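You operate a simulated robot arm through the tools that you are given. There is no shell and no other tool.

You run a simulated robot arm. Do the job below in one go: nothing can be reset, and whatever is moved stays where it is left.

Task
Put things in order on the bench marked twelve. At the end: the black dryer is on the orange box (marked "SCREWS"); the jar three stands where the grey capsule stood; the grey capsule stands where the brown small carton (marked "Lot 40") stood; the brown small carton from the bench marked twelve is in the basket; whatever was shut is shut again. Leave all else as you found it, and nothing knocked over.

It is judged by the outcome, as a careful person would: the job done as asked, and still so three seconds after it is handed in. It fails if anything else is knocked over, pushed out of place, dropped, spilled or broken.

Robot
A 6-joint arm with a two-finger gripper, fixed in place. Base frame: the origin is at the foot of the arm, x ahead of it, y to its left, z up; the work surface is at about z = 75. Lengths are in cm, angles in degrees, forces in N, time in s.
With the tool pointing down near the work surface it reaches from about 32 to 68 cm from the base axis. Its first joint turns from -66.0 to 66.0 degrees. Payload 2.45 kg.
The tool frame sits at the grasp point between the pads (the TCP): z along the fingers, y along the line on which they close. The tips reach 3 cm beyond it. The gripper opens to 10.6 cm. The gripper's body begins 7.9 cm behind the TCP.
Orientation is told as [roll, pitch, yaw] about the base's x, y, z axes, in that order, counted from this pose: with the fingers straight down and closing along the base's y, the tool's x points along the base's -x, its y along +y and its z along -z.

Tools
- The arm moves only by the tool play_rows. Its argument "rows" is a list that holds one entry, the list of rows, each a list of 7 numbers: the finger opening in cm, from 0 to 10.6, then the shift along the tool's x, y, z in cm, then the turn, a rotation vector about the tool's x, y, z in degrees. In form: [[[hand, tx, ty, tz, wx, wy, wz], ...]]. A call has 1 to 20 rows; each row is the pose to reach, as a shift and turn from the pose commanded when the call began, along the tool's axes at that moment. Each row takes 0.2 s and may step no farther than 5 cm and 8.6 degrees from the row before; otherwise, or with a gripper value out of range, the whole call is refused. Where a pose cannot be reached the arm comes as near as it can. A force on the tool above 40 N (or 10 N above the force at the start of the call, whichever is more), or a blocked arm, ends the call early, and 0.2 s more pass. Each finger travels about 15.3 cm/s and halts on what it meets, pressing with about 36 N; the grip force reading is that of the motor and also rises with nothing between the fingers. The clock runs only during rows and for 0.2 s after the last one: add rows that repeat a pose to give the fingers time. It gives the time, the measured TCP pose, the force on the tool (base axes), the opening and the grip force at its end, in the units of the frame above (readings bear some noise), with the torque about the TCP (base axes, N m) and any sound that the robot's microphone picked up.
- Cameras (640 x 400 px; columns grow to the right, rows downward): "scene" is fixed at [7.02, 43.18, 139.33]; the picture's right is [-0.57, -0.82, 0.00], its down [-0.56, 0.38, -0.74] and it looks along [0.61, -0.42, -0.68] (base axes); focal length 311 px, centre (320, 200). "wrist" rides on the gripper at [7.6, -0.2, -10.6] in the tool frame; the picture's right is [0.02, 1.00, 0.00], its down [-0.78, 0.02, -0.62] and it looks along [-0.62, 0.01, 0.78] (tool axes); focal length 247 px, centre (320, 200).
- grab_frame(camera): a new picture of that camera. No time passes.
- point_at(camera, pixels): for up to 12 pixels [column, row] of the newest picture of that camera ("zoom" is the newest enlarged one), the place [x, y, z] in the base frame of the surface seen there, good to about 0.2 cm. No time passes.
- inspect(camera, box): a new picture of the part [left, top, right, bottom] of that camera's present view, enlarged. No time passes.
- close_job(): hands the job in; it is judged then, once.

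Leave the gripper open and the arm clear of the work at the hand-in unless told otherwise.

The tools are called after "Request:" by a JSON object that holds its "method" and its "body". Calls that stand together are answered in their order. play_rows: Moves the arm, as the interface text tells. Its arguments: {"type":"object","properties":{"rows":{"type":"array","items":{"type":"array","items":{"type":"array","items":{"type":"number"}}}}},"required":["rows"]} The other tools are called the same way: grab_frame (camera) takes a picture; point_at (camera, pixels) gives the place of the surface under pixels of a picture; inspect (camera, box) takes an enlarged picture of a part of a camera's view; close_job () hands the job in.

At the start:

```text
t: 0.0
tool_pos: [34.48, 17.55, 118.13]
ee_rot: [0.1, 0.0, 0.1]
force: [-0.1, -0.9, -0.1]
moment: [0.01, -0.01, 0.03]
grip_width: 10.6
grip_force: 0.1
```

scene: 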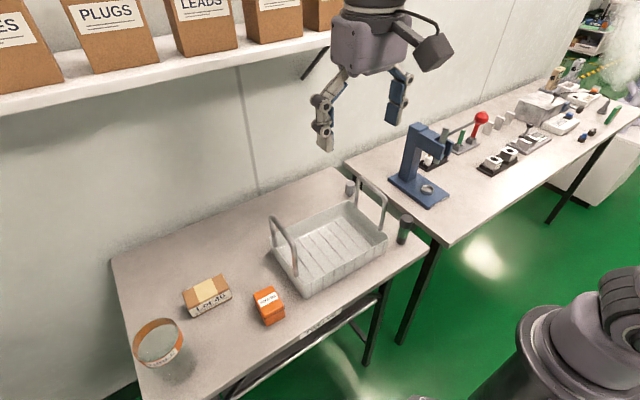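
wrist: 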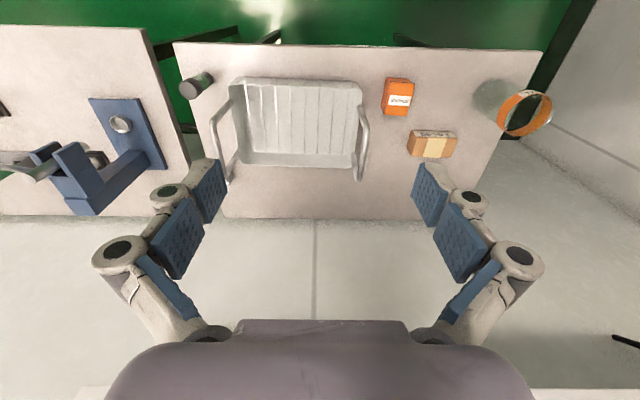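

I see a bench with a basket, a "Lot 40" carton, an orange box, a glass jar with an orange band, and something dark near the basket handle. A second bench holds a press and other things. I'll take enlarged pictures of the near bench to find the objects.

Request:
{"method": "inspect", "body": {"camera": "scene", "box": [100, 160, 440, 400]}}

Request:
{"method": "inspect", "body": {"camera": "wrist", "box": [160, 20, 600, 220]}}

Request:
{"method": "inspect", "body": {"camera": "scene", "box": [340, 40, 640, 250]}}

```text
1.67 times, centred on (270, 280) of scene
```

zoom: 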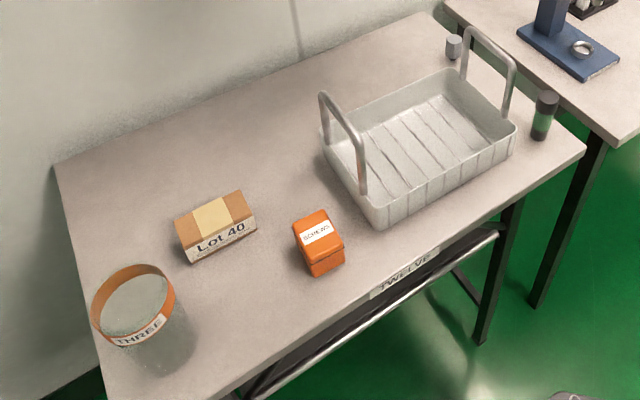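

```text
1.45 times, centred on (380, 120) of wrist
```

zoom: 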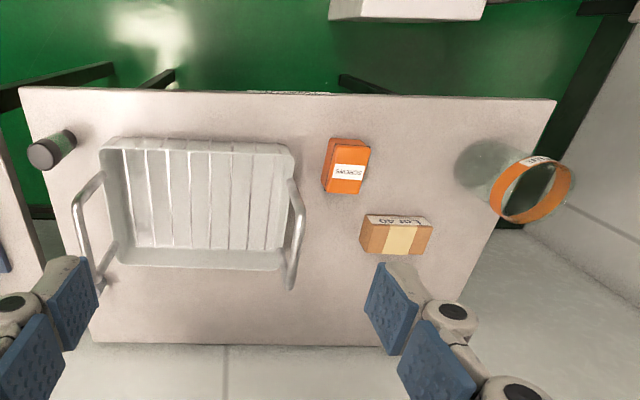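

```text
1.90 times, centred on (490, 145) of scene
```

zoom: 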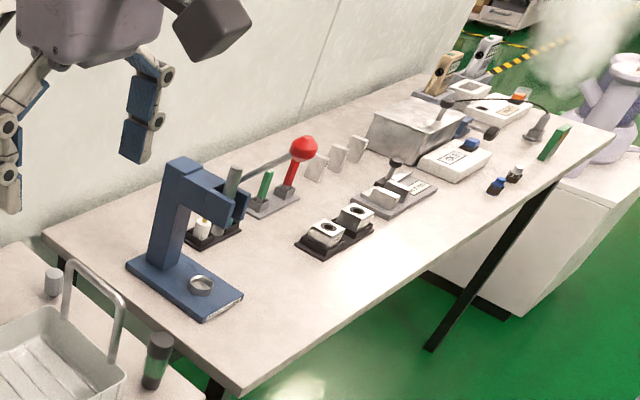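

The near bench has a "TWELVE" label. I'll zoom in on each object: the jar, the carton, the small grey thing, and the dark and green cylinder.

Request:
{"method": "inspect", "body": {"camera": "scene", "box": [320, 160, 440, 260]}}

Request:
{"method": "inspect", "body": {"camera": "scene", "box": [110, 250, 300, 390]}}

Request:
{"method": "inspect", "body": {"camera": "scene", "box": [470, 50, 630, 160]}}

Request:
{"method": "inspect", "body": {"camera": "wrist", "box": [0, 20, 260, 220]}}

Request:
{"method": "inspect", "body": {"camera": "scene", "box": [0, 0, 360, 110]}}

Request:
{"method": "inspect", "body": {"camera": "wrist", "box": [440, 50, 600, 170]}}

```text
4.00 times, centred on (380, 210) of scene
```

zoom: 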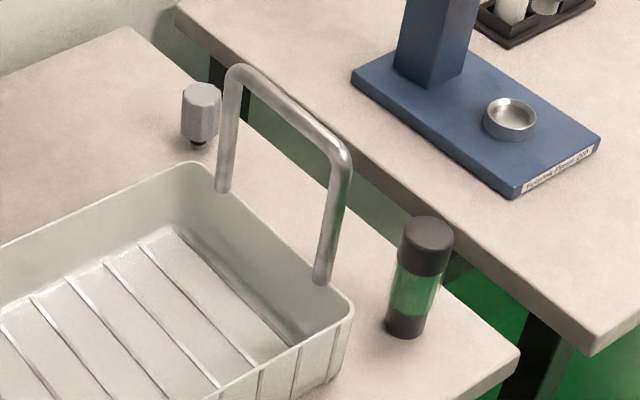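

```text
2.86 times, centred on (205, 320) of scene
```

zoom: 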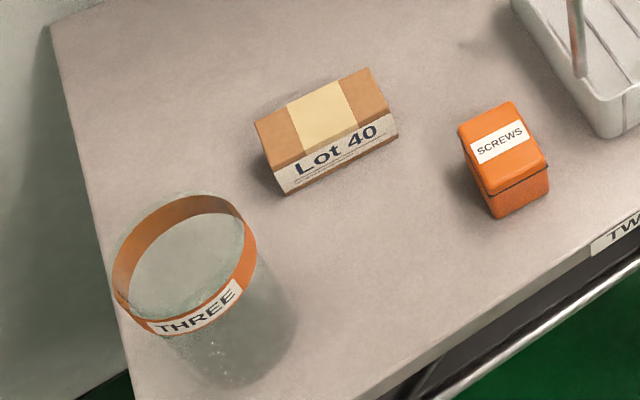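

```text
3.64 times, centred on (550, 105) of scene
```

zoom: 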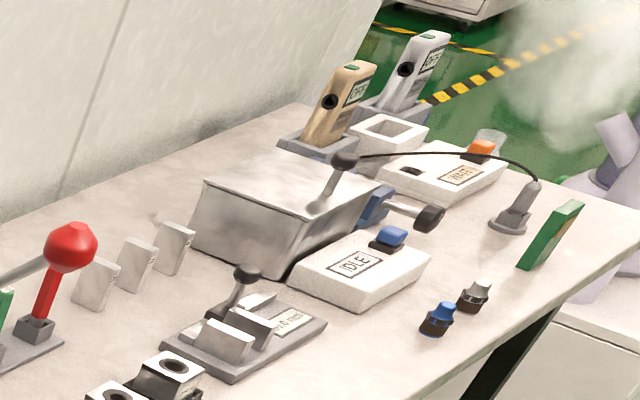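

```text
2.00 times, centred on (130, 120) of wrist
```

zoom: 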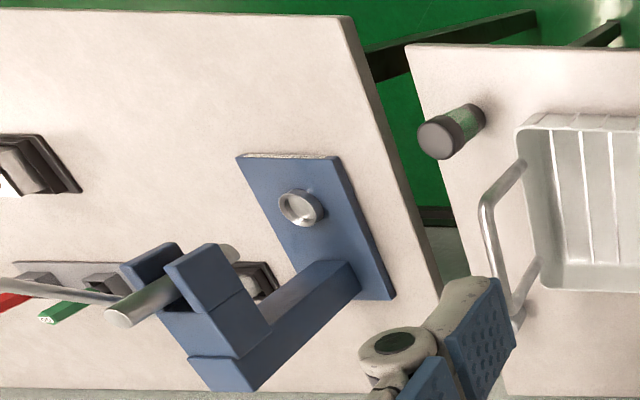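

```text
1.78 times, centred on (180, 55) of scene
```

zoom: 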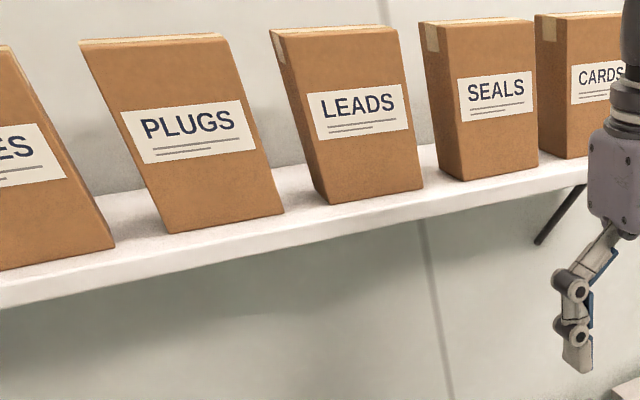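

```text
3.33 times, centred on (520, 110) of wrist
```

zoom: 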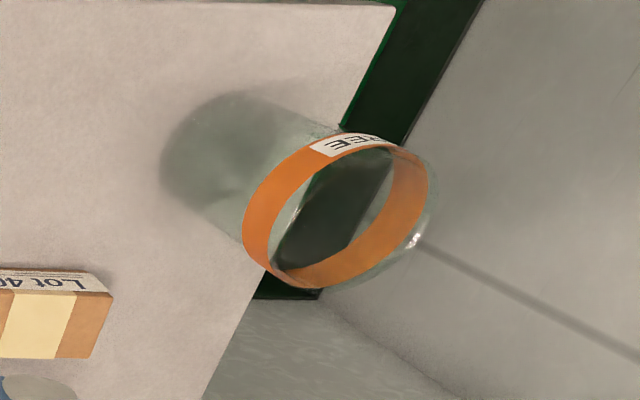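

The dark cylinder with black caps and a green body on bench twelve must be the "black dryer". The small grey object with a dark foot by the far basket handle is the "grey capsule". I'll measure positions now in the scene picture.

Request:
{"method": "grab_frame", "body": {"camera": "scene"}}

Request:
{"method": "point_at", "body": {"camera": "scene", "pixels": [[405, 218], [403, 236], [401, 242], [350, 185], [350, 194], [350, 197], [265, 294], [256, 294], [278, 291], [283, 300], [272, 318], [265, 310]]}}

Request:
{"method": "point_at", "body": {"camera": "scene", "pixels": [[184, 294], [223, 276], [229, 289], [193, 308], [196, 316], [231, 297], [207, 290], [112, 262], [338, 168], [428, 244], [145, 385], [345, 160]]}}

Request:
{"method": "point_at", "body": {"camera": "scene", "pixels": [[150, 322], [160, 319], [175, 357], [182, 335], [160, 365], [136, 338], [180, 345], [170, 375], [185, 365], [160, 355], [155, 390], [150, 330]]}}

Request:
{"method": "point_at", "body": {"camera": "scene", "pixels": [[272, 220], [296, 245], [298, 275], [275, 244], [358, 181], [384, 197], [382, 226], [357, 205], [330, 240], [305, 298], [388, 240], [370, 198]]}}

```text
taken
```

scene: 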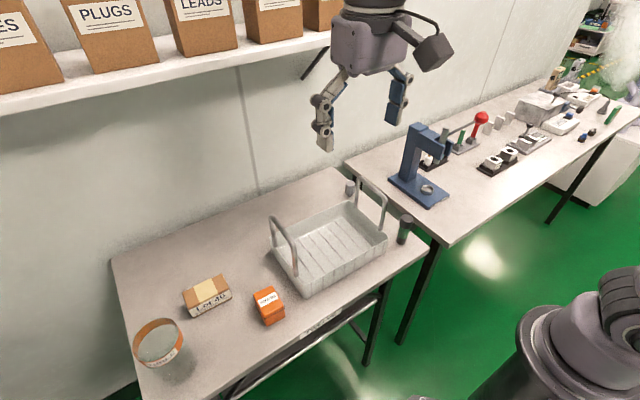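

```text
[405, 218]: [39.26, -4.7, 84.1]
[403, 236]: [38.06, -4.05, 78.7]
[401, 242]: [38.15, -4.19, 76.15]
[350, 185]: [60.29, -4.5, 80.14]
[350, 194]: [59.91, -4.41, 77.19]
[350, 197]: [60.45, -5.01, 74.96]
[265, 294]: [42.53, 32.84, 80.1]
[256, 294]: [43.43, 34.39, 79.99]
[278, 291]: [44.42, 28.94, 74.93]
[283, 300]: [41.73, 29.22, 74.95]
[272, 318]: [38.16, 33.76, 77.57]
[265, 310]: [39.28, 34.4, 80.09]
```

```text
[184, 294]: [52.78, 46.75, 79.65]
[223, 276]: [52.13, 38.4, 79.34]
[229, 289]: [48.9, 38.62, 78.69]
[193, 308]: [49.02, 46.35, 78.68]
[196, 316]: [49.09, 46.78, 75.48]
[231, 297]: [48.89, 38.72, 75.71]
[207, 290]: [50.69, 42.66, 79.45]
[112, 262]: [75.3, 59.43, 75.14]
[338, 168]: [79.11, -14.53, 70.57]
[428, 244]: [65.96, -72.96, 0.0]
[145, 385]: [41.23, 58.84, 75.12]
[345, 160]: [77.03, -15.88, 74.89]
```

```text
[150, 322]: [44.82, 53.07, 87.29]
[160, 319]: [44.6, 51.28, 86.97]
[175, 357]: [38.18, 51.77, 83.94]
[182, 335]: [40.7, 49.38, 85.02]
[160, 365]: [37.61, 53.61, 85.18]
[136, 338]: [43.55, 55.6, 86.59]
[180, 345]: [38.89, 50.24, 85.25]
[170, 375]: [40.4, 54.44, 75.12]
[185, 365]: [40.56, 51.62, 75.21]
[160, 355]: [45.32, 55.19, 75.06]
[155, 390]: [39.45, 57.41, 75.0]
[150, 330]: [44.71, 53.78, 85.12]
```

```text
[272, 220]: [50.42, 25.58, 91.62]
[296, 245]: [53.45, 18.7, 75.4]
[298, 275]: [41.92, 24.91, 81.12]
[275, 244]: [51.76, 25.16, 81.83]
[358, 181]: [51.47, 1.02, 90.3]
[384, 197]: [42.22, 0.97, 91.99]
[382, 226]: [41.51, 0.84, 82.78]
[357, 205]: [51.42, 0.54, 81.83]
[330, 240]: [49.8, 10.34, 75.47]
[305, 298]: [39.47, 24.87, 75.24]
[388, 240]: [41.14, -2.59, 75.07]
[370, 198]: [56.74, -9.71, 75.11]
```

Bench top is z≈75. The capsule is at about (60.3,-4.7), the dryer at about (39,-4.5), the carton centre at about (50.7,42.6), the jar at about (41,53) and the SCREWS box top at about (41.7,32.5,80.1). Next I'll check the shelf, the neighbouring bench edge and the press for clearance.

Request:
{"method": "point_at", "body": {"camera": "scene", "pixels": [[100, 92], [300, 50], [150, 85], [310, 65], [380, 200], [360, 175], [400, 212], [345, 180], [420, 130], [408, 130], [430, 205], [425, 236]]}}

Request:
{"method": "inspect", "body": {"camera": "scene", "box": [335, 165, 375, 205]}}

```text
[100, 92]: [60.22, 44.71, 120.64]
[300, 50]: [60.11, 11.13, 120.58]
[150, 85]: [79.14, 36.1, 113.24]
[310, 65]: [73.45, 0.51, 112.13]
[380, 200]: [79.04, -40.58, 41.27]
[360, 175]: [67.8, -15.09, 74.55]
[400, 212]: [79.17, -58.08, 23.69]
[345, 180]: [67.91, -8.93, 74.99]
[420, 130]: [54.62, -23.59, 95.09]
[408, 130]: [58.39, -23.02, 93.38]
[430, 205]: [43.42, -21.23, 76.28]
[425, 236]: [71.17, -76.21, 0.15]
```

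```text
10.00 times, centred on (355, 185) of scene
```

zoom: 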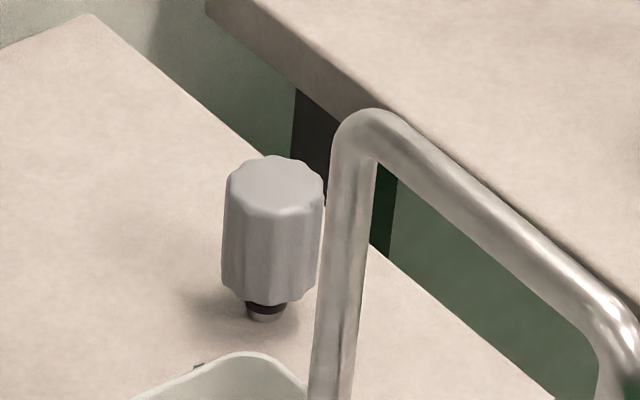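

The shelf's front edge is at x≈60, z≈118–121, so I'll stay low when working near x=60. I'm moving the open gripper to about (42,-3,103) for a closer wrist view of the capsule and dryer. The basket handles top out at z≈92, so this clears them.

Request:
{"method": "play_rows", "body": {"rows": [[[10.6, -0.94, -2.56, 1.87, 0, 0, 0], [10.6, -1.88, -5.12, 3.75, 0, 0, 0], [10.6, -2.81, -7.69, 5.62, 0, 0, 0], [10.6, -3.75, -10.25, 7.5, 0, 0, 0], [10.6, -4.69, -12.81, 9.37, 0, 0, 0], [10.6, -5.62, -15.37, 11.25, 0, 0, 0], [10.6, -6.56, -17.94, 13.12, 0, 0, 0], [10.6, -7.5, -20.5, 15, 0, 0, 0], [10.6, -7.5, -20.5, 15, 0, 0, 0]]]}}

Request:
{"method": "grab_frame", "body": {"camera": "wrist"}}

Request:
{"method": "grab_frame", "body": {"camera": "scene"}}

```text
t: 2.0
tool_pos: [42.03, -2.95, 103.09]
ee_rot: [0.0, 0.0, 0.0]
force: [-0.2, -0.4, 0.0]
moment: [0.01, 0.0, 0.0]
grip_width: 10.56
grip_force: 0.1
```

```text
taken
```

wrist: 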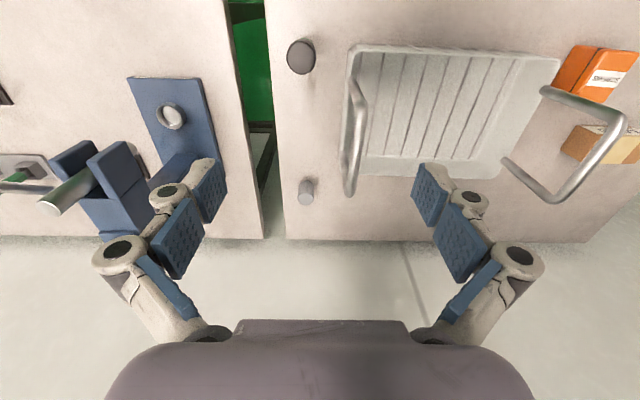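

```text
taken
```

scene: 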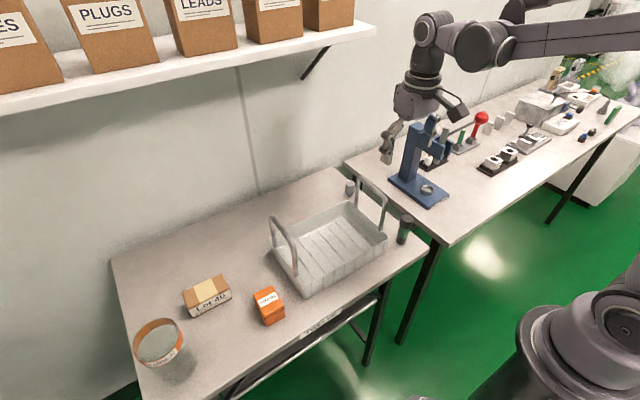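

The arm moved cleanly. I'll now measure the dryer (wrist px 301,57), capsule (wrist px 306,190), basket and bench edges in the wrist view, and the shelf's right end in the scene.

Request:
{"method": "point_at", "body": {"camera": "wrist", "pixels": [[301, 57], [290, 57], [312, 57], [301, 43], [301, 71], [306, 196], [300, 196], [313, 196], [306, 202], [306, 183], [272, 150], [286, 230]]}}

Request:
{"method": "point_at", "body": {"camera": "wrist", "pixels": [[350, 60], [355, 90], [350, 185], [357, 130], [365, 177], [500, 165], [555, 60], [545, 90], [560, 195], [620, 125], [430, 60], [430, 160]]}}

Request:
{"method": "point_at", "body": {"camera": "scene", "pixels": [[374, 28], [372, 36], [330, 46], [305, 75], [345, 40], [350, 42]]}}

Request:
{"method": "inspect", "body": {"camera": "wrist", "box": [260, 20, 420, 240]}}

```text
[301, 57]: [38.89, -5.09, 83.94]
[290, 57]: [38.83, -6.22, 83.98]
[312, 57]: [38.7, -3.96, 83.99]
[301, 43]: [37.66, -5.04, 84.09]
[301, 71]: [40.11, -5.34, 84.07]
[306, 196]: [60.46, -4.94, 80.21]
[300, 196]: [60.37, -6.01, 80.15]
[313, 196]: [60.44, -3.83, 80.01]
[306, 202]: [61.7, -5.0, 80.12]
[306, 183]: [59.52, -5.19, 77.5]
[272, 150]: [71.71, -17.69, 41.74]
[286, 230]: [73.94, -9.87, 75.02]
```

```text
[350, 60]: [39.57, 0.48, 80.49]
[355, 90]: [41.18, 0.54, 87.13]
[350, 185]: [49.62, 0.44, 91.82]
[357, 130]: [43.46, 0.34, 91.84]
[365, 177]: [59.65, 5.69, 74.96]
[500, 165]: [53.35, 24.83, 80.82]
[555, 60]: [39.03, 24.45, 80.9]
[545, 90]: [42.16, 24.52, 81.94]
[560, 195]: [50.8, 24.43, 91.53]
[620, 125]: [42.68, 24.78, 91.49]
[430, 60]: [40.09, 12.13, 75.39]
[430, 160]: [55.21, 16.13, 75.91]
```

```text
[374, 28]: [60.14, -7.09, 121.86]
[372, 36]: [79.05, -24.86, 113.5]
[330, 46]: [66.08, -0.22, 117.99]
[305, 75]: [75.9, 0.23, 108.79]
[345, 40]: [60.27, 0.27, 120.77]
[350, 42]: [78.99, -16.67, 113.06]
```

```text
1.82 times, centred on (340, 130) of wrist
```

zoom: 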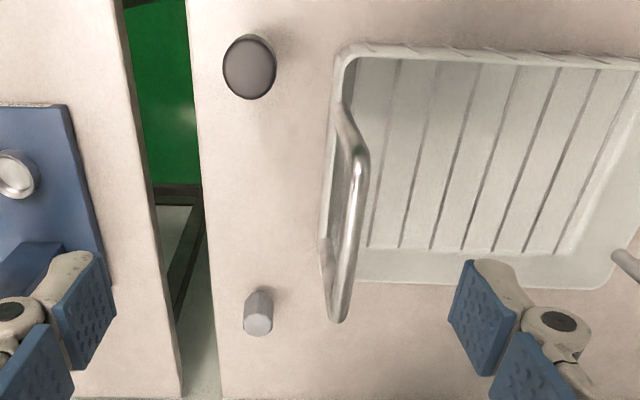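

The dryer top centre is about (38.8,-5.1,84.0), roughly 3 cm across. The capsule is at about (60.4,-4.95) with its top at z≈80.2. The shelf underside is about z=118 over x≥60, y≥-7, so I need the height of the wrist above the TCP. I'll point at arm parts in the scene view.

Request:
{"method": "point_at", "body": {"camera": "scene", "pixels": [[435, 30], [425, 20], [425, 55], [425, 78], [415, 95], [448, 110], [437, 100], [467, 112], [480, 45], [440, 14], [395, 110], [430, 115]]}}

Request:
{"method": "inspect", "body": {"camera": "scene", "box": [360, 0, 520, 170]}}

```text
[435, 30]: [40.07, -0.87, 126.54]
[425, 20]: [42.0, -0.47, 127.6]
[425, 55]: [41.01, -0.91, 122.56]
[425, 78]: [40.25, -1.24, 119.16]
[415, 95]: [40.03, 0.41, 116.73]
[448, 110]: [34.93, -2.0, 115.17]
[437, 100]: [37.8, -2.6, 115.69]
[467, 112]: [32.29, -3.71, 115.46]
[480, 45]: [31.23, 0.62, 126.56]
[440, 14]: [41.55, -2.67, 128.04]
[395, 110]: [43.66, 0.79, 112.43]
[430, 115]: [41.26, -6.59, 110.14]
```

```text
2.35 times, centred on (440, 85) of scene
```

zoom: 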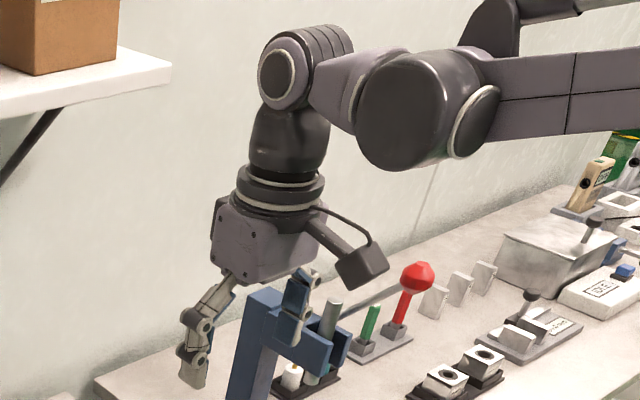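

The wrist top sits only about 27 cm above the TCP. With the tool straight down at x=60 I can work below TCP z≈88 without touching the shelf. Next I'll move at the same height over to y≈38 for a close wrist view of the carton, orange box and jar.

Request:
{"method": "play_rows", "body": {"rows": [[[10.6, 0, 4.1, 0, 0, 0, 0], [10.6, 0, 8.2, 0, 0, 0, 0], [10.6, 0, 12.3, 0, 0, 0, 0], [10.6, 0, 16.4, 0, 0, 0, 0], [10.6, 0, 20.5, 0, 0, 0, 0], [10.6, 0, 24.6, 0, 0, 0, 0], [10.6, 0, 28.7, 0, 0, 0, 0], [10.6, 0, 32.8, 0, 0, 0, 0], [10.6, 0, 36.9, 0, 0, 0, 0], [10.6, 0, 41, 0, 0, 0, 0], [10.6, 0, 41, 0, 0, 0, 0]]]}}

Request:
{"method": "grab_frame", "body": {"camera": "wrist"}}

Request:
{"method": "inspect", "body": {"camera": "wrist", "box": [210, 20, 450, 190]}}

```text
t: 4.4
tool_pos: [41.97, 38.18, 103.26]
ee_rot: [-0.1, 0.1, -0.1]
force: [-0.1, -1.0, -0.5]
moment: [-0.01, 0.0, 0.03]
grip_width: 10.61
grip_force: 0.1
```

```text
taken
```

wrist: 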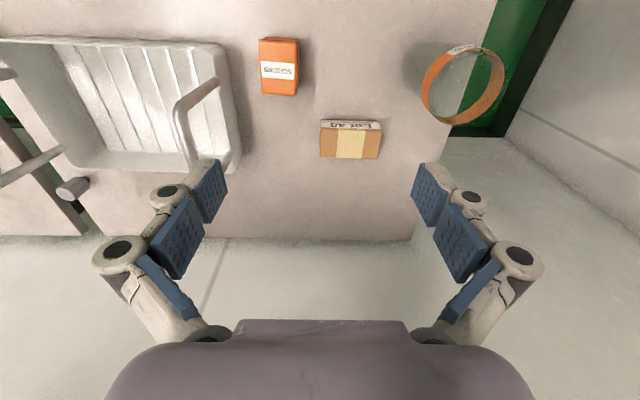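

```text
2.35 times, centred on (330, 105) of wrist
```

zoom: 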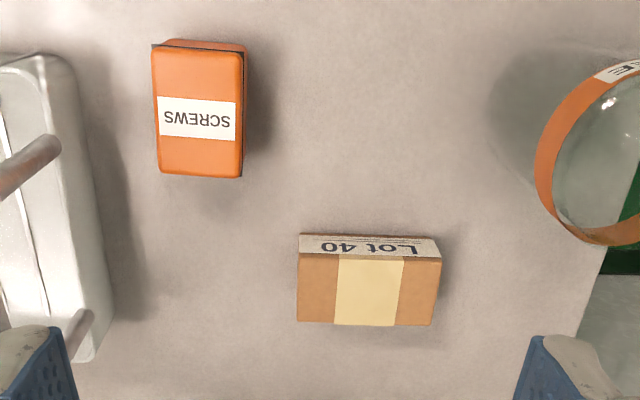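

I'll measure the corners of the carton top, the orange box top and the jar rim from the zoom.

Request:
{"method": "point_at", "body": {"camera": "zoom", "pixels": [[300, 257], [438, 262], [431, 322], [300, 319], [302, 236], [435, 241], [366, 290], [156, 52], [241, 58], [239, 174], [161, 170], [199, 110]]}}

Request:
{"method": "point_at", "body": {"camera": "wrist", "pixels": [[424, 95], [430, 75], [445, 58], [465, 49], [485, 50], [498, 62], [501, 80], [490, 105], [470, 120], [450, 124], [432, 115], [424, 100]]}}

Request:
{"method": "inspect", "body": {"camera": "wrist", "box": [390, 20, 530, 150]}}

```text
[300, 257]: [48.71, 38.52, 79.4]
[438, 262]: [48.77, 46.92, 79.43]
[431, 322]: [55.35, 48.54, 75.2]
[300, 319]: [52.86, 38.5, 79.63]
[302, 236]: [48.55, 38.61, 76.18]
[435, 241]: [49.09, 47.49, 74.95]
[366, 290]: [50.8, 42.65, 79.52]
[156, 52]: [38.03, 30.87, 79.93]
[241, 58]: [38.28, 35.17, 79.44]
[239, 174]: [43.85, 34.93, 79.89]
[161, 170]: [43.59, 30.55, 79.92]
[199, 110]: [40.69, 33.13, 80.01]
```

```text
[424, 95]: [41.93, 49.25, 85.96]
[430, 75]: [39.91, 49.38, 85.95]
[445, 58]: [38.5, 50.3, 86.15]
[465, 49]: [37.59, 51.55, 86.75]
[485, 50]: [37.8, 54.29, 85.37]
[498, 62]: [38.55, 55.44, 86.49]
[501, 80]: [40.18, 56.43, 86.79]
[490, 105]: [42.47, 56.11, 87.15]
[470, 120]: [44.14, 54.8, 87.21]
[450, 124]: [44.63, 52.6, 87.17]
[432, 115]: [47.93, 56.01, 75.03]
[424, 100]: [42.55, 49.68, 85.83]
```

```text
3.08 times, centred on (460, 85) of wrist
```

zoom: 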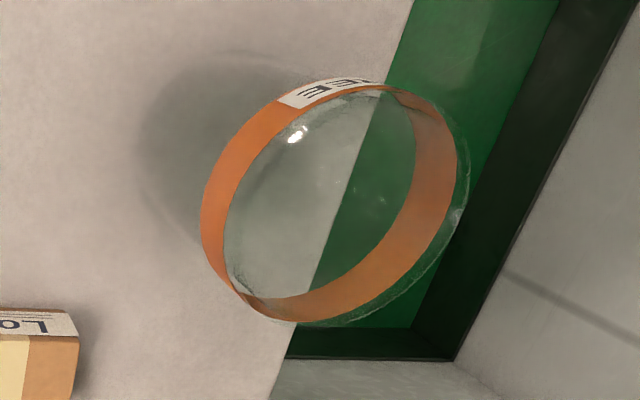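

The carton top is x 48.7–52.9, y 38.5–46.9, z 79.5, and it is square to the axes. The jar centre is about (41.1,52.8) with its rim at z≈87.5 and a diameter of about 7.5–8. The orange box top centre is about (41,32.9), z=80. I'll take the carton first, so I'm moving above it at z=92 with the fingers closing along y and checking alignment there.

Request:
{"method": "play_rows", "body": {"rows": [[[10.6, -2.2, 1.13, 2.8, 0, 0, 0], [10.6, -4.4, 2.26, 5.6, 0, 0, 0], [10.6, -6.6, 3.39, 8.4, 0, 0, 0], [10.6, -8.85, 4.55, 11.2, 0, 0, 0], [10.6, -8.85, 4.55, 11.2, 0, 0, 0]]]}}

Request:
{"method": "grab_frame", "body": {"camera": "wrist"}}

Request:
{"method": "grab_frame", "body": {"camera": "scene"}}

```text
t: 5.6
tool_pos: [50.96, 42.69, 91.92]
ee_rot: [0.0, 0.0, -0.1]
force: [-0.8, -0.1, 0.2]
moment: [0.01, 0.02, 0.01]
grip_width: 10.61
grip_force: 0.0
```

```text
taken
```

wrist: 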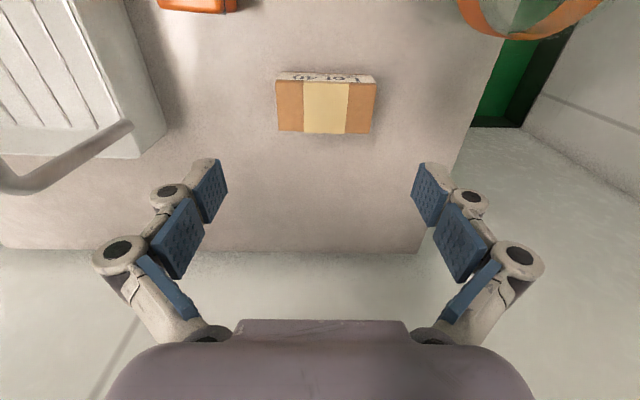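

```text
taken
```

scene: 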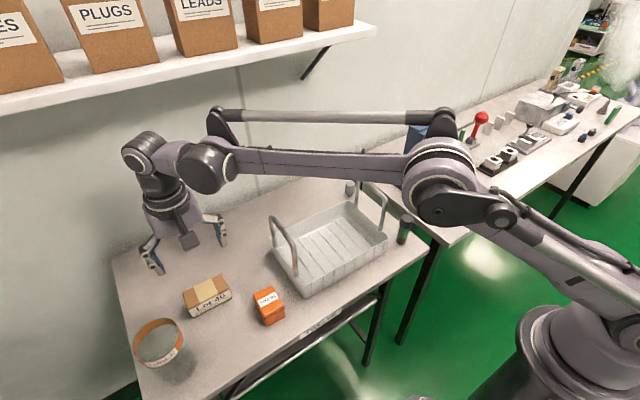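

The arm has room. I'll re-measure the carton top corners from this closer wrist view.

Request:
{"method": "point_at", "body": {"camera": "wrist", "pixels": [[278, 85], [374, 87], [371, 131], [280, 129], [326, 108], [278, 108], [374, 110], [326, 84], [326, 130], [280, 78], [373, 79], [326, 76]]}}

```text
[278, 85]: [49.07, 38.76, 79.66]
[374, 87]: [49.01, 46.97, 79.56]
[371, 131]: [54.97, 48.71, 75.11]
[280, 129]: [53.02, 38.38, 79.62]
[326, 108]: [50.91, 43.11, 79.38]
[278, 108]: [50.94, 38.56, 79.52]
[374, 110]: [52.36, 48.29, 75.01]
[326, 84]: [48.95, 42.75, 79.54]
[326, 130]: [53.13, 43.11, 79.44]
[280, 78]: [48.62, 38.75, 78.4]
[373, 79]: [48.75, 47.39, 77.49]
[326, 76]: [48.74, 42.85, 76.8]
```

The carton centre is about (50.9,42.75), and the TCP is at (50.96,42.69). I'll go straight down to TCP z≈78.45 (tips at about 75.4) with the fingers open.

Request:
{"method": "play_rows", "body": {"rows": [[[10.6, 0, 0.06, 3, 0, 0, 0], [10.6, 0, 0.06, 6, 0, 0, 0], [10.6, 0, 0.06, 9, 0, 0, 0], [10.6, 0, 0.06, 11.5, 0, 0, 0], [10.6, 0, 0.06, 13, 0, 0, 0], [10.6, 0, 0.06, 13.5, 0, 0, 0], [10.6, 0, 0.06, 13.5, 0, 0, 0]]]}}

Request:
{"method": "grab_frame", "body": {"camera": "wrist"}}

```text
t: 7.2
tool_pos: [50.95, 42.77, 78.45]
ee_rot: [0.0, -0.1, -0.1]
force: [0.6, 0.3, 0.5]
moment: [-0.01, 0.0, 0.02]
grip_width: 10.6
grip_force: 0.0
```

```text
taken
```

wrist: 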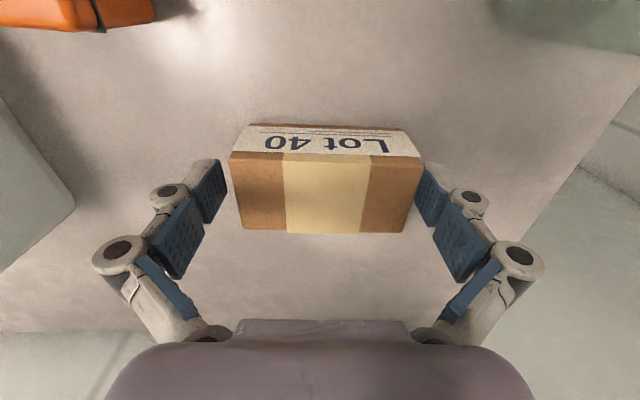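

The carton sits centred between the fingers. I'll close on it.

Request:
{"method": "play_rows", "body": {"rows": [[[9.4, 0, 0, 0, 0, 0, 0], [8.6, 0, 0, 0, 0, 0, 0], [8.0, 0, 0, 0, 0, 0, 0], [7.5, 0, 0, 0, 0, 0, 0], [7.5, 0, 0, 0, 0, 0, 0]]]}}

```text
t: 8.4
tool_pos: [50.86, 42.59, 78.68]
ee_rot: [0.0, 0.1, 0.0]
force: [0.2, 1.6, 6.8]
moment: [-0.06, 0.04, -0.04]
grip_width: 8.95
grip_force: 36.3
```

Contact at width 8.95 with 36 N grip and about 6.8 N upward force. I'll look at it before lifting.

Request:
{"method": "inspect", "body": {"camera": "wrist", "box": [160, 80, 480, 280]}}

Request:
{"method": "inspect", "body": {"camera": "scene", "box": [100, 180, 300, 340]}}

```text
2.00 times, centred on (320, 180) of wrist
```

zoom: 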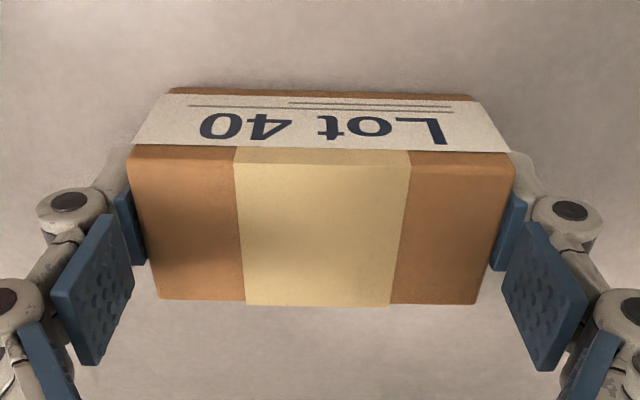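

```text
2.50 times, centred on (200, 260) of scene
```

zoom: 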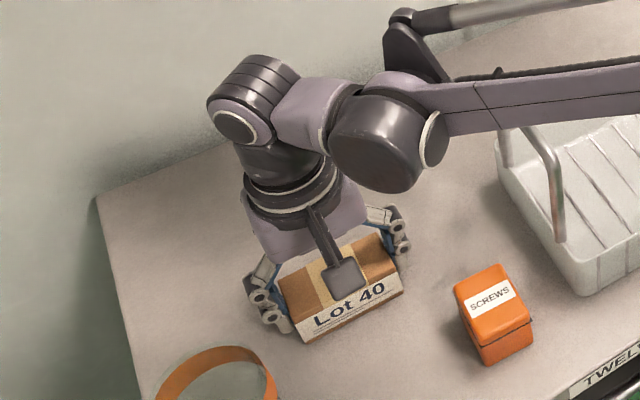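

The carton is held firmly between the pads. I'll lift it slowly to z≈100, moving straight up first.

Request:
{"method": "play_rows", "body": {"rows": [[[7.5, 0, 0, -0.7, 0, 0, 0], [7.5, 0, 0, -1.5, 0, 0, 0], [7.5, 0, 0, -3, 0, 0, 0], [7.5, 0, 0, -5, 0, 0, 0], [7.5, 0, 0, -7.5, 0, 0, 0], [7.5, 0, 0, -10, 0, 0, 0], [7.5, 0, 0, -12.5, 0, 0, 0], [7.5, 0, 0, -15, 0, 0, 0], [7.5, 0, 0, -17.5, 0, 0, 0], [7.5, 0, 0, -20, 0, 0, 0], [7.5, 0, 0, -22, 0, 0, 0], [7.5, 0, 0, -22, 0, 0, 0]]]}}

Request:
{"method": "grab_frame", "body": {"camera": "wrist"}}

```text
t: 11.0
tool_pos: [50.83, 42.67, 100.56]
ee_rot: [0.0, 0.1, 0.0]
force: [0.5, 0.4, -2.5]
moment: [0.0, 0.0, -0.01]
grip_width: 8.95
grip_force: 36.1
```

```text
taken
```

wrist: 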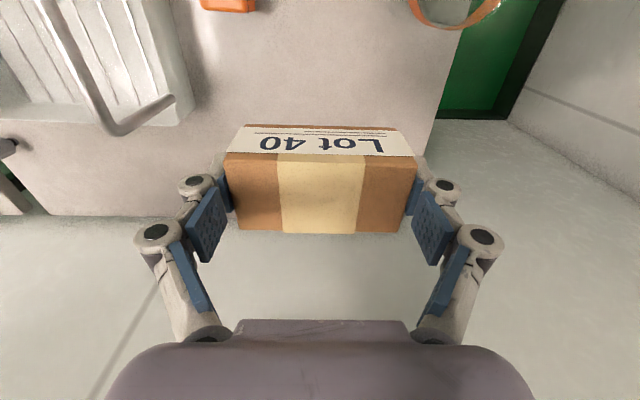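

Weight is about 2.5 N and the hold is good. Now I'll carry the carton across at z≈100 to above the basket centre, about (46.5,12.7). The carton bottom is at about 97, above the handles at 92.

Request:
{"method": "play_rows", "body": {"rows": [[[7.5, 0.4, -2.7, 0, 0, 0, 0], [7.5, 0.8, -5.4, 0, 0, 0, 0], [7.5, 1.2, -8.1, 0, 0, 0, 0], [7.5, 1.6, -10.8, 0, 0, 0, 0], [7.5, 2.0, -13.5, 0, 0, 0, 0], [7.5, 2.4, -16.2, 0, 0, 0, 0], [7.5, 2.8, -18.9, 0, 0, 0, 0], [7.5, 3.2, -21.6, 0, 0, 0, 0], [7.5, 3.6, -24.3, 0, 0, 0, 0], [7.5, 4.0, -27, 0, 0, 0, 0], [7.5, 4.4, -30, 0, 0, 0, 0], [7.5, 4.4, -30, 0, 0, 0, 0]]]}}

Request:
{"method": "grab_frame", "body": {"camera": "wrist"}}

Request:
{"method": "grab_frame", "body": {"camera": "scene"}}

```text
t: 13.6
tool_pos: [46.48, 12.67, 100.4]
ee_rot: [-0.1, -0.1, 0.0]
force: [-0.3, 0.3, -2.8]
moment: [0.01, 0.0, 0.0]
grip_width: 8.93
grip_force: 36.3
```

```text
taken
```

wrist: 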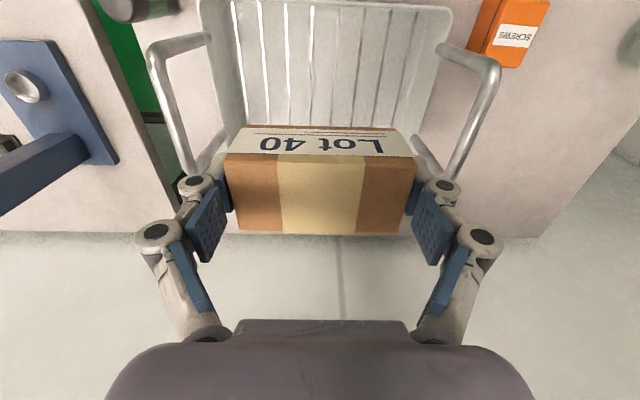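

```text
taken
```

scene: 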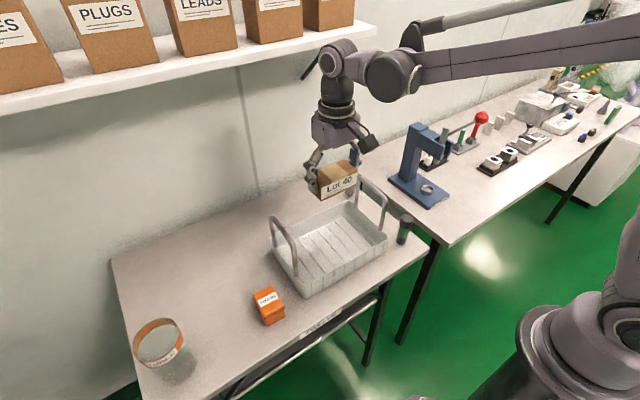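

The carton is right over the basket centre. I'll lower it between the handles, slowing near the floor (contact expected around TCP z≈79.2).

Request:
{"method": "play_rows", "body": {"rows": [[[7.5, 0, 0, 2.5, 0, 0, 0], [7.5, 0, 0, 5, 0, 0, 0], [7.5, 0, 0, 7.5, 0, 0, 0], [7.5, 0, 0, 10, 0, 0, 0], [7.5, 0, 0, 12.5, 0, 0, 0], [7.5, 0, 0, 15, 0, 0, 0], [7.5, 0, 0, 17, 0, 0, 0], [7.5, 0, 0, 18.5, 0, 0, 0], [7.5, 0, 0, 19.5, 0, 0, 0], [7.5, 0, 0, 20, 0, 0, 0], [7.5, 0, 0, 20, 0, 0, 0]]]}}

Request:
{"method": "grab_frame", "body": {"camera": "wrist"}}

Request:
{"method": "inspect", "body": {"camera": "scene", "box": [240, 150, 440, 310]}}

```text
t: 16.0
tool_pos: [46.5, 12.77, 80.49]
ee_rot: [0.0, 0.1, 0.0]
force: [-0.8, -1.2, -2.7]
moment: [-0.01, -0.03, 0.03]
grip_width: 8.92
grip_force: 35.7
```

```text
taken
```

wrist: 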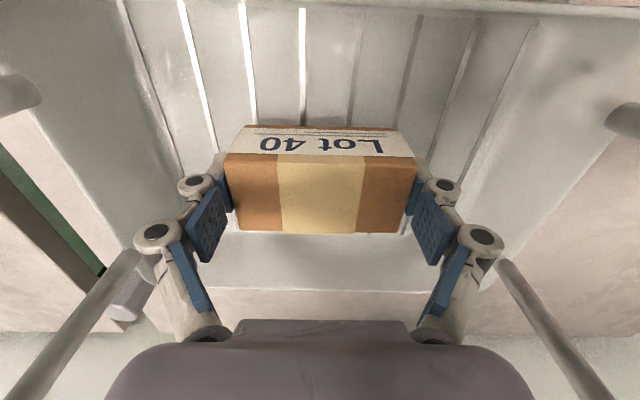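

```text
2.50 times, centred on (340, 230) of scene
```

zoom: 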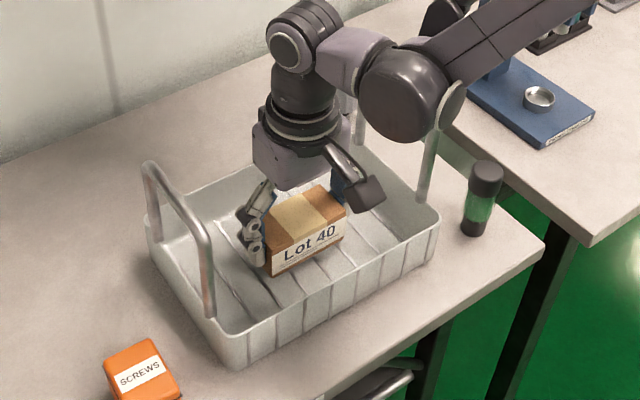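

No contact yet. I'll lower in small steps of 0.25.

Request:
{"method": "play_rows", "body": {"rows": [[[7.5, 0, 0, 0.25, 0, 0, 0], [7.5, 0, 0, 0.5, 0, 0, 0], [7.5, 0, 0, 0.75, 0, 0, 0], [7.5, 0, 0, 0.95, 0, 0, 0], [7.5, 0, 0, 0.95, 0, 0, 0]]]}}

```text
t: 17.2
tool_pos: [46.39, 12.61, 79.54]
ee_rot: [0.0, 0.0, 0.0]
force: [0.4, -0.2, -2.5]
moment: [-0.04, 0.02, 0.0]
grip_width: 8.93
grip_force: 36.0
```

Still hanging free (-2.5 N). I'll keep lowering in 0.15 steps.

Request:
{"method": "play_rows", "body": {"rows": [[[7.5, 0, 0, 0.15, 0, 0, 0], [7.5, 0, 0, 0.3, 0, 0, 0], [7.5, 0, 0, 0.45, 0, 0, 0], [7.5, 0, 0, 0.45, 0, 0, 0]]]}}

```text
t: 18.2
tool_pos: [46.45, 12.65, 79.05]
ee_rot: [0.0, 0.0, 0.0]
force: [0.4, 0.0, -2.3]
moment: [-0.02, 0.03, -0.02]
grip_width: 8.92
grip_force: 36.4
```

Request:
{"method": "play_rows", "body": {"rows": [[[7.5, 0, 0, 0.15, 0, 0, 0], [7.5, 0, 0, 0.3, 0, 0, 0], [7.5, 0, 0, 0.3, 0, 0, 0]]]}}

```text
t: 19.0
tool_pos: [46.52, 12.74, 78.82]
ee_rot: [0.0, 0.1, -0.1]
force: [1.1, -1.8, 28.0]
moment: [-0.14, -0.01, -0.03]
grip_width: 8.98
grip_force: 36.1
```

Contact with the basket floor (28 N). I'll ease back 0.1, open the fingers, then raise straight up.

Request:
{"method": "play_rows", "body": {"rows": [[[7.5, 0, 0, -0.1, 0, 0, 0], [9.2, 0, 0, -0.1, 0, 0, 0], [10.2, 0, 0, -0.1, 0, 0, 0], [10.6, 0, 0, -0.1, 0, 0, 0], [10.6, 0, 0, -0.1, 0, 0, 0]]]}}

Request:
{"method": "grab_frame", "body": {"camera": "wrist"}}

```text
t: 20.2
tool_pos: [46.51, 12.72, 78.92]
ee_rot: [-0.2, 0.0, 0.0]
force: [0.1, 0.4, 0.4]
moment: [-0.01, -0.01, -0.01]
grip_width: 10.57
grip_force: 0.1
```

```text
taken
```

wrist: 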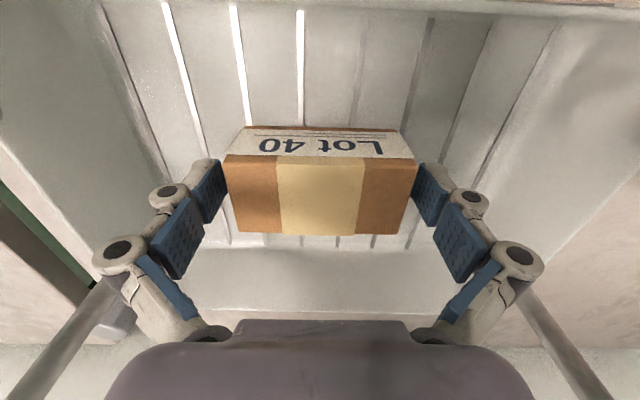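

The carton is released and sits flat in the basket. I'll raise straight up to z≈100.

Request:
{"method": "play_rows", "body": {"rows": [[[10.6, 0, 0, -1, 0, 0, 0], [10.6, 0, 0, -3, 0, 0, 0], [10.6, 0, 0, -6, 0, 0, 0], [10.6, 0, 0, -9, 0, 0, 0], [10.6, 0, 0, -12, 0, 0, 0], [10.6, 0, 0, -15, 0, 0, 0], [10.6, 0, 0, -18, 0, 0, 0], [10.6, 0, 0, -21, 0, 0, 0], [10.6, 0, 0, -21, 0, 0, 0]]]}}

Request:
{"method": "grab_frame", "body": {"camera": "wrist"}}

Request:
{"method": "grab_frame", "body": {"camera": "scene"}}

```text
t: 22.2
tool_pos: [46.38, 12.7, 99.93]
ee_rot: [0.1, 0.0, 0.0]
force: [-0.1, 0.3, 0.3]
moment: [0.01, -0.02, -0.01]
grip_width: 10.58
grip_force: 0.0
```

```text
taken
```

wrist: 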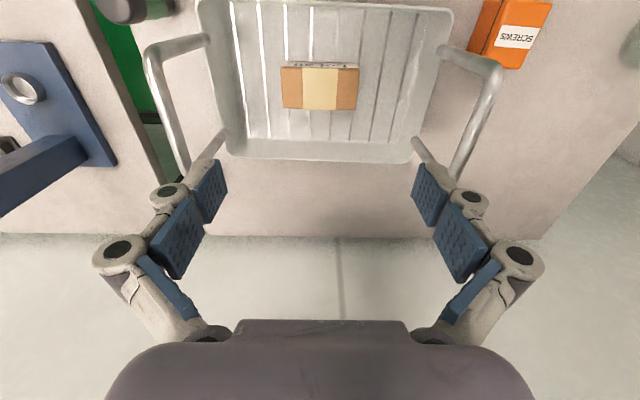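

```text
taken
```

scene: 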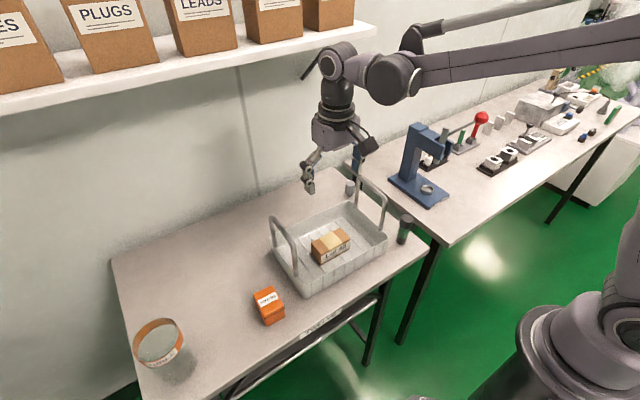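

The carton is in the basket. Next is the capsule. I'll move over the handle at z≈100 to (48,-5), narrowing the fingers to 5 cm so they clear the handle, then go down to z≈89.

Request:
{"method": "play_rows", "body": {"rows": [[[9, -0.3, -3.5, 0, 0, 0, 0], [7, -0.6, -7, 0, 0, 0, 0], [5, -0.9, -10.5, 0, 0, 0, 0], [5, -1.2, -14, 0, 0, 0, 0], [5, -1.6, -17.7, 0, 0, 0, 0], [5, -1.6, -17.7, 0, 0, 0, 0], [5, -1.6, -17.7, 3, 0, 0, 0], [5, -1.6, -17.7, 6, 0, 0, 0], [5, -1.6, -17.7, 9, 0, 0, 0], [5, -1.6, -17.7, 11, 0, 0, 0], [5, -1.6, -17.7, 11, 0, 0, 0]]]}}

Request:
{"method": "grab_frame", "body": {"camera": "wrist"}}

Request:
{"method": "grab_frame", "body": {"camera": "scene"}}

```text
t: 24.6
tool_pos: [47.94, -4.92, 88.78]
ee_rot: [0.1, 0.0, 0.0]
force: [-0.1, -0.3, -0.3]
moment: [0.03, 0.0, 0.01]
grip_width: 5.0
grip_force: 0.0
```

```text
taken
```

wrist: 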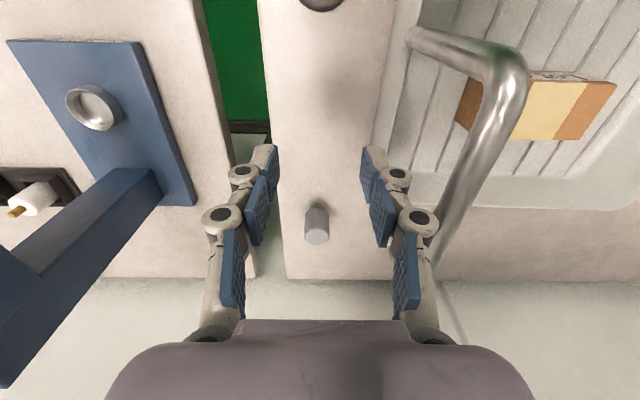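

```text
taken
```

scene: 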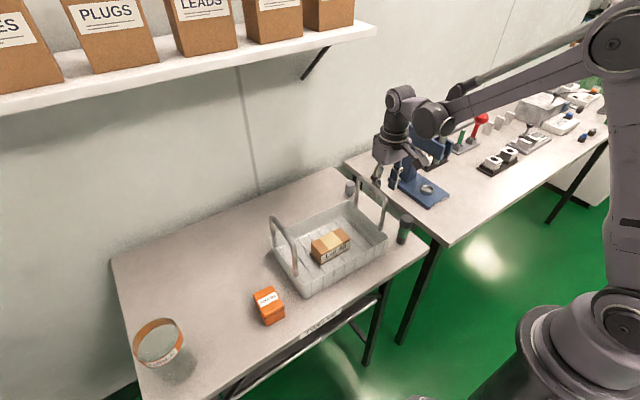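

The capsule is at wrist px (316,225) with the dark foot behind it. I'll measure it from this closer view.

Request:
{"method": "inspect", "body": {"camera": "wrist", "box": [286, 190, 346, 250]}}

Request:
{"method": "point_at", "body": {"camera": "wrist", "pixels": [[317, 236], [306, 236], [328, 236], [317, 230], [317, 242], [317, 215], [309, 215], [325, 215], [286, 277], [262, 150], [316, 204], [316, 200]]}}

```text
6.67 times, centred on (316, 220) of wrist
```

zoom: 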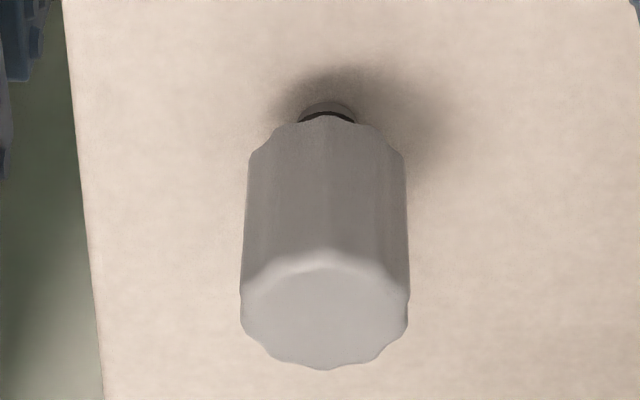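

```text
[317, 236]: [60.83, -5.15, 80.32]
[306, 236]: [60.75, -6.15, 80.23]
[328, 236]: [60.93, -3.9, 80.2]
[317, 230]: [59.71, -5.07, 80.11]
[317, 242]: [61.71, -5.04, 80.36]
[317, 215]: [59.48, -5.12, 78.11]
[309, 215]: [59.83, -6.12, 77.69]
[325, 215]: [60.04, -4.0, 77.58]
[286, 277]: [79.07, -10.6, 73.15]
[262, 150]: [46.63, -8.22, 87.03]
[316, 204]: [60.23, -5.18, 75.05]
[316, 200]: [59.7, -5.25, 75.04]
```

The capsule centre is about (60.75,-5.1), top z≈80.3, width about 2.85. I'll move forward, sinking slightly to z≈85, to stay under the shelf and above the capsule.

Request:
{"method": "play_rows", "body": {"rows": [[[5, -2, -0.03, 1.2, 0, 0, 0], [5, -4, -0.06, 2.4, 0, 0, 0], [5, -6.2, -0.09, 3.2, 0, 0, 0], [5, -8.4, -0.12, 3.6, 0, 0, 0], [5, -10.6, -0.15, 3.8, 0, 0, 0], [5, -12.0, -0.18, 3.8, 0, 0, 0], [5, -12.81, -0.18, 3.8, 0, 0, 0], [5, -12.81, -0.18, 3.8, 0, 0, 0]]]}}

Request:
{"method": "grab_frame", "body": {"camera": "wrist"}}

Request:
{"method": "grab_frame", "body": {"camera": "scene"}}

```text
t: 26.4
tool_pos: [60.85, -5.33, 85.06]
ee_rot: [0.0, 0.0, 0.0]
force: [0.3, 0.2, 0.9]
moment: [0.01, 0.03, 0.0]
grip_width: 5.0
grip_force: 0.1
```

```text
taken
```

wrist: 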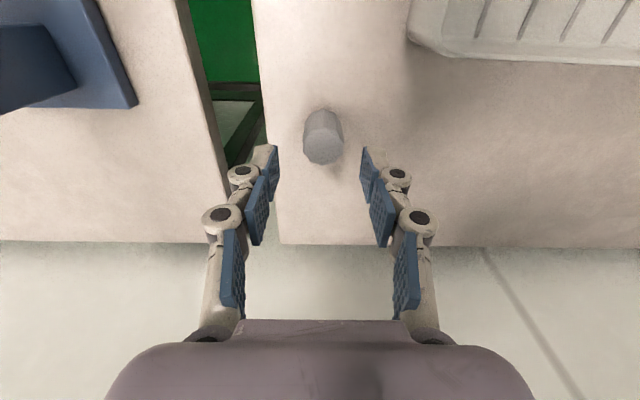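

```text
taken
```

scene: 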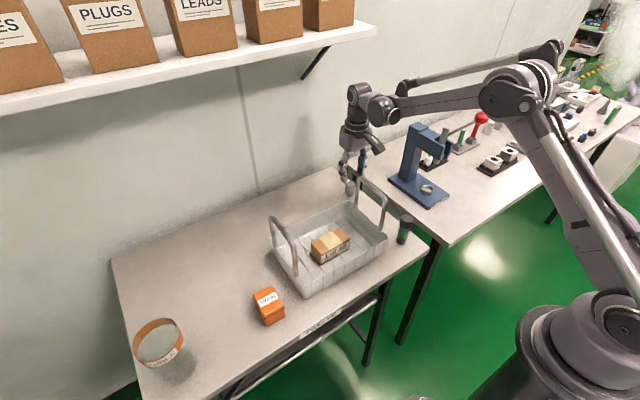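

Request:
{"method": "point_at", "body": {"camera": "wrist", "pixels": [[323, 148], [310, 148], [337, 148], [323, 138], [323, 158], [323, 125], [310, 125], [336, 125], [323, 162], [305, 140], [341, 140], [270, 200]]}}

Request:
{"method": "inspect", "body": {"camera": "wrist", "box": [283, 95, 363, 175]}}

```text
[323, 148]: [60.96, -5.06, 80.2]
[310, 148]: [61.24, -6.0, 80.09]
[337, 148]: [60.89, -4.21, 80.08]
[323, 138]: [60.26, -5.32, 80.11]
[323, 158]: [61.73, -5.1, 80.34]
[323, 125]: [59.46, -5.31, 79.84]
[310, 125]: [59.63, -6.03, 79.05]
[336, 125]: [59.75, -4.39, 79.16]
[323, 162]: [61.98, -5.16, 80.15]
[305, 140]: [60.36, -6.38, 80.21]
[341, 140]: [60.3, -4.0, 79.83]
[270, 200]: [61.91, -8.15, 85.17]
```

```text
5.00 times, centred on (323, 135) of wrist
```

zoom: 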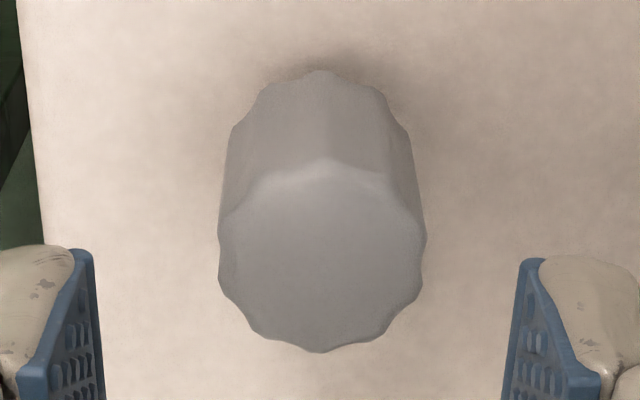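

The capsule is about 0.15 cm to +y of the tool centre. I'll correct that and descend to TCP z≈78.6, with open pads on both sides.

Request:
{"method": "play_rows", "body": {"rows": [[[5, 0, 0.15, 1, 0, 0, 0], [5, 0, 0.15, 2.5, 0, 0, 0], [5, 0, 0.15, 4, 0, 0, 0], [5, 0, 0.15, 5.3, 0, 0, 0], [5, 0, 0.15, 6.1, 0, 0, 0], [5, 0, 0.15, 6.4, 0, 0, 0], [5, 0, 0.15, 6.4, 0, 0, 0]]]}}

Request:
{"method": "grab_frame", "body": {"camera": "wrist"}}

Request:
{"method": "inspect", "body": {"camera": "wrist", "box": [240, 120, 400, 240]}}

```text
t: 28.0
tool_pos: [60.72, -4.96, 78.58]
ee_rot: [0.0, 0.0, 0.1]
force: [0.4, -0.4, 0.0]
moment: [0.0, 0.01, -0.04]
grip_width: 5.02
grip_force: 0.1
```

```text
taken
```

wrist: 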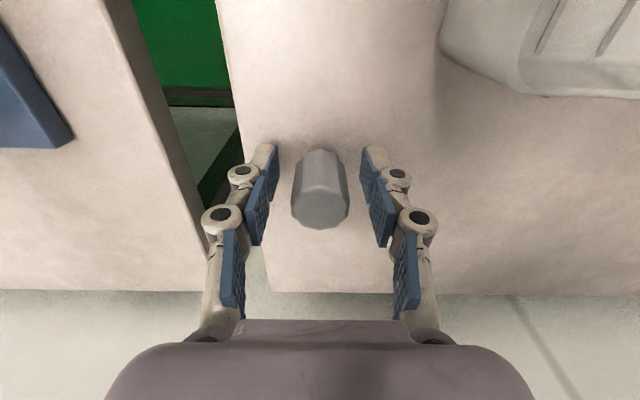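

```text
3.33 times, centred on (320, 180) of wrist
```

zoom: 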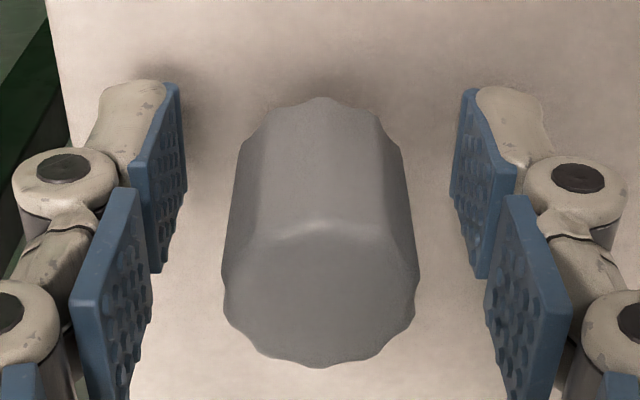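

Well centred. I'll close gently in small steps.

Request:
{"method": "play_rows", "body": {"rows": [[[4.2, 0, 0, 0, 0, 0, 0], [3.7, 0, 0, 0, 0, 0, 0], [3.4, 0, 0, 0, 0, 0, 0], [3.2, 0, 0, 0, 0, 0, 0], [3.0, 0, 0, 0, 0, 0, 0], [2.8, 0, 0, 0, 0, 0, 0], [2.6, 0, 0, 0, 0, 0, 0], [2.4, 0, 0, 0, 0, 0, 0], [2.4, 0, 0, 0, 0, 0, 0]]]}}

Request:
{"method": "inspect", "body": {"camera": "wrist", "box": [240, 120, 400, 240]}}

```text
t: 30.0
tool_pos: [60.85, -5.0, 78.67]
ee_rot: [0.0, -0.1, 0.0]
force: [-0.1, 0.2, 1.1]
moment: [-0.01, -0.01, 0.02]
grip_width: 2.72
grip_force: 35.9
```

```text
3.33 times, centred on (320, 180) of wrist
```

zoom: 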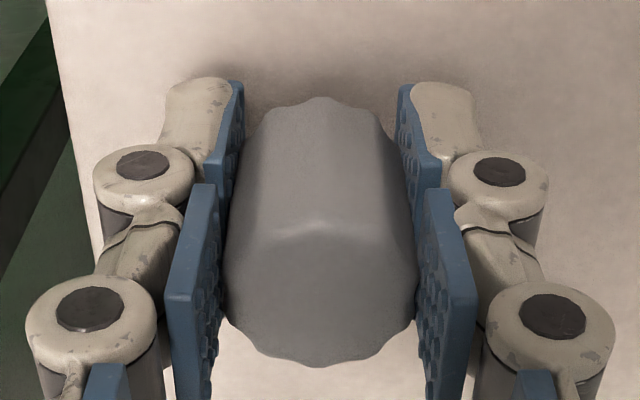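

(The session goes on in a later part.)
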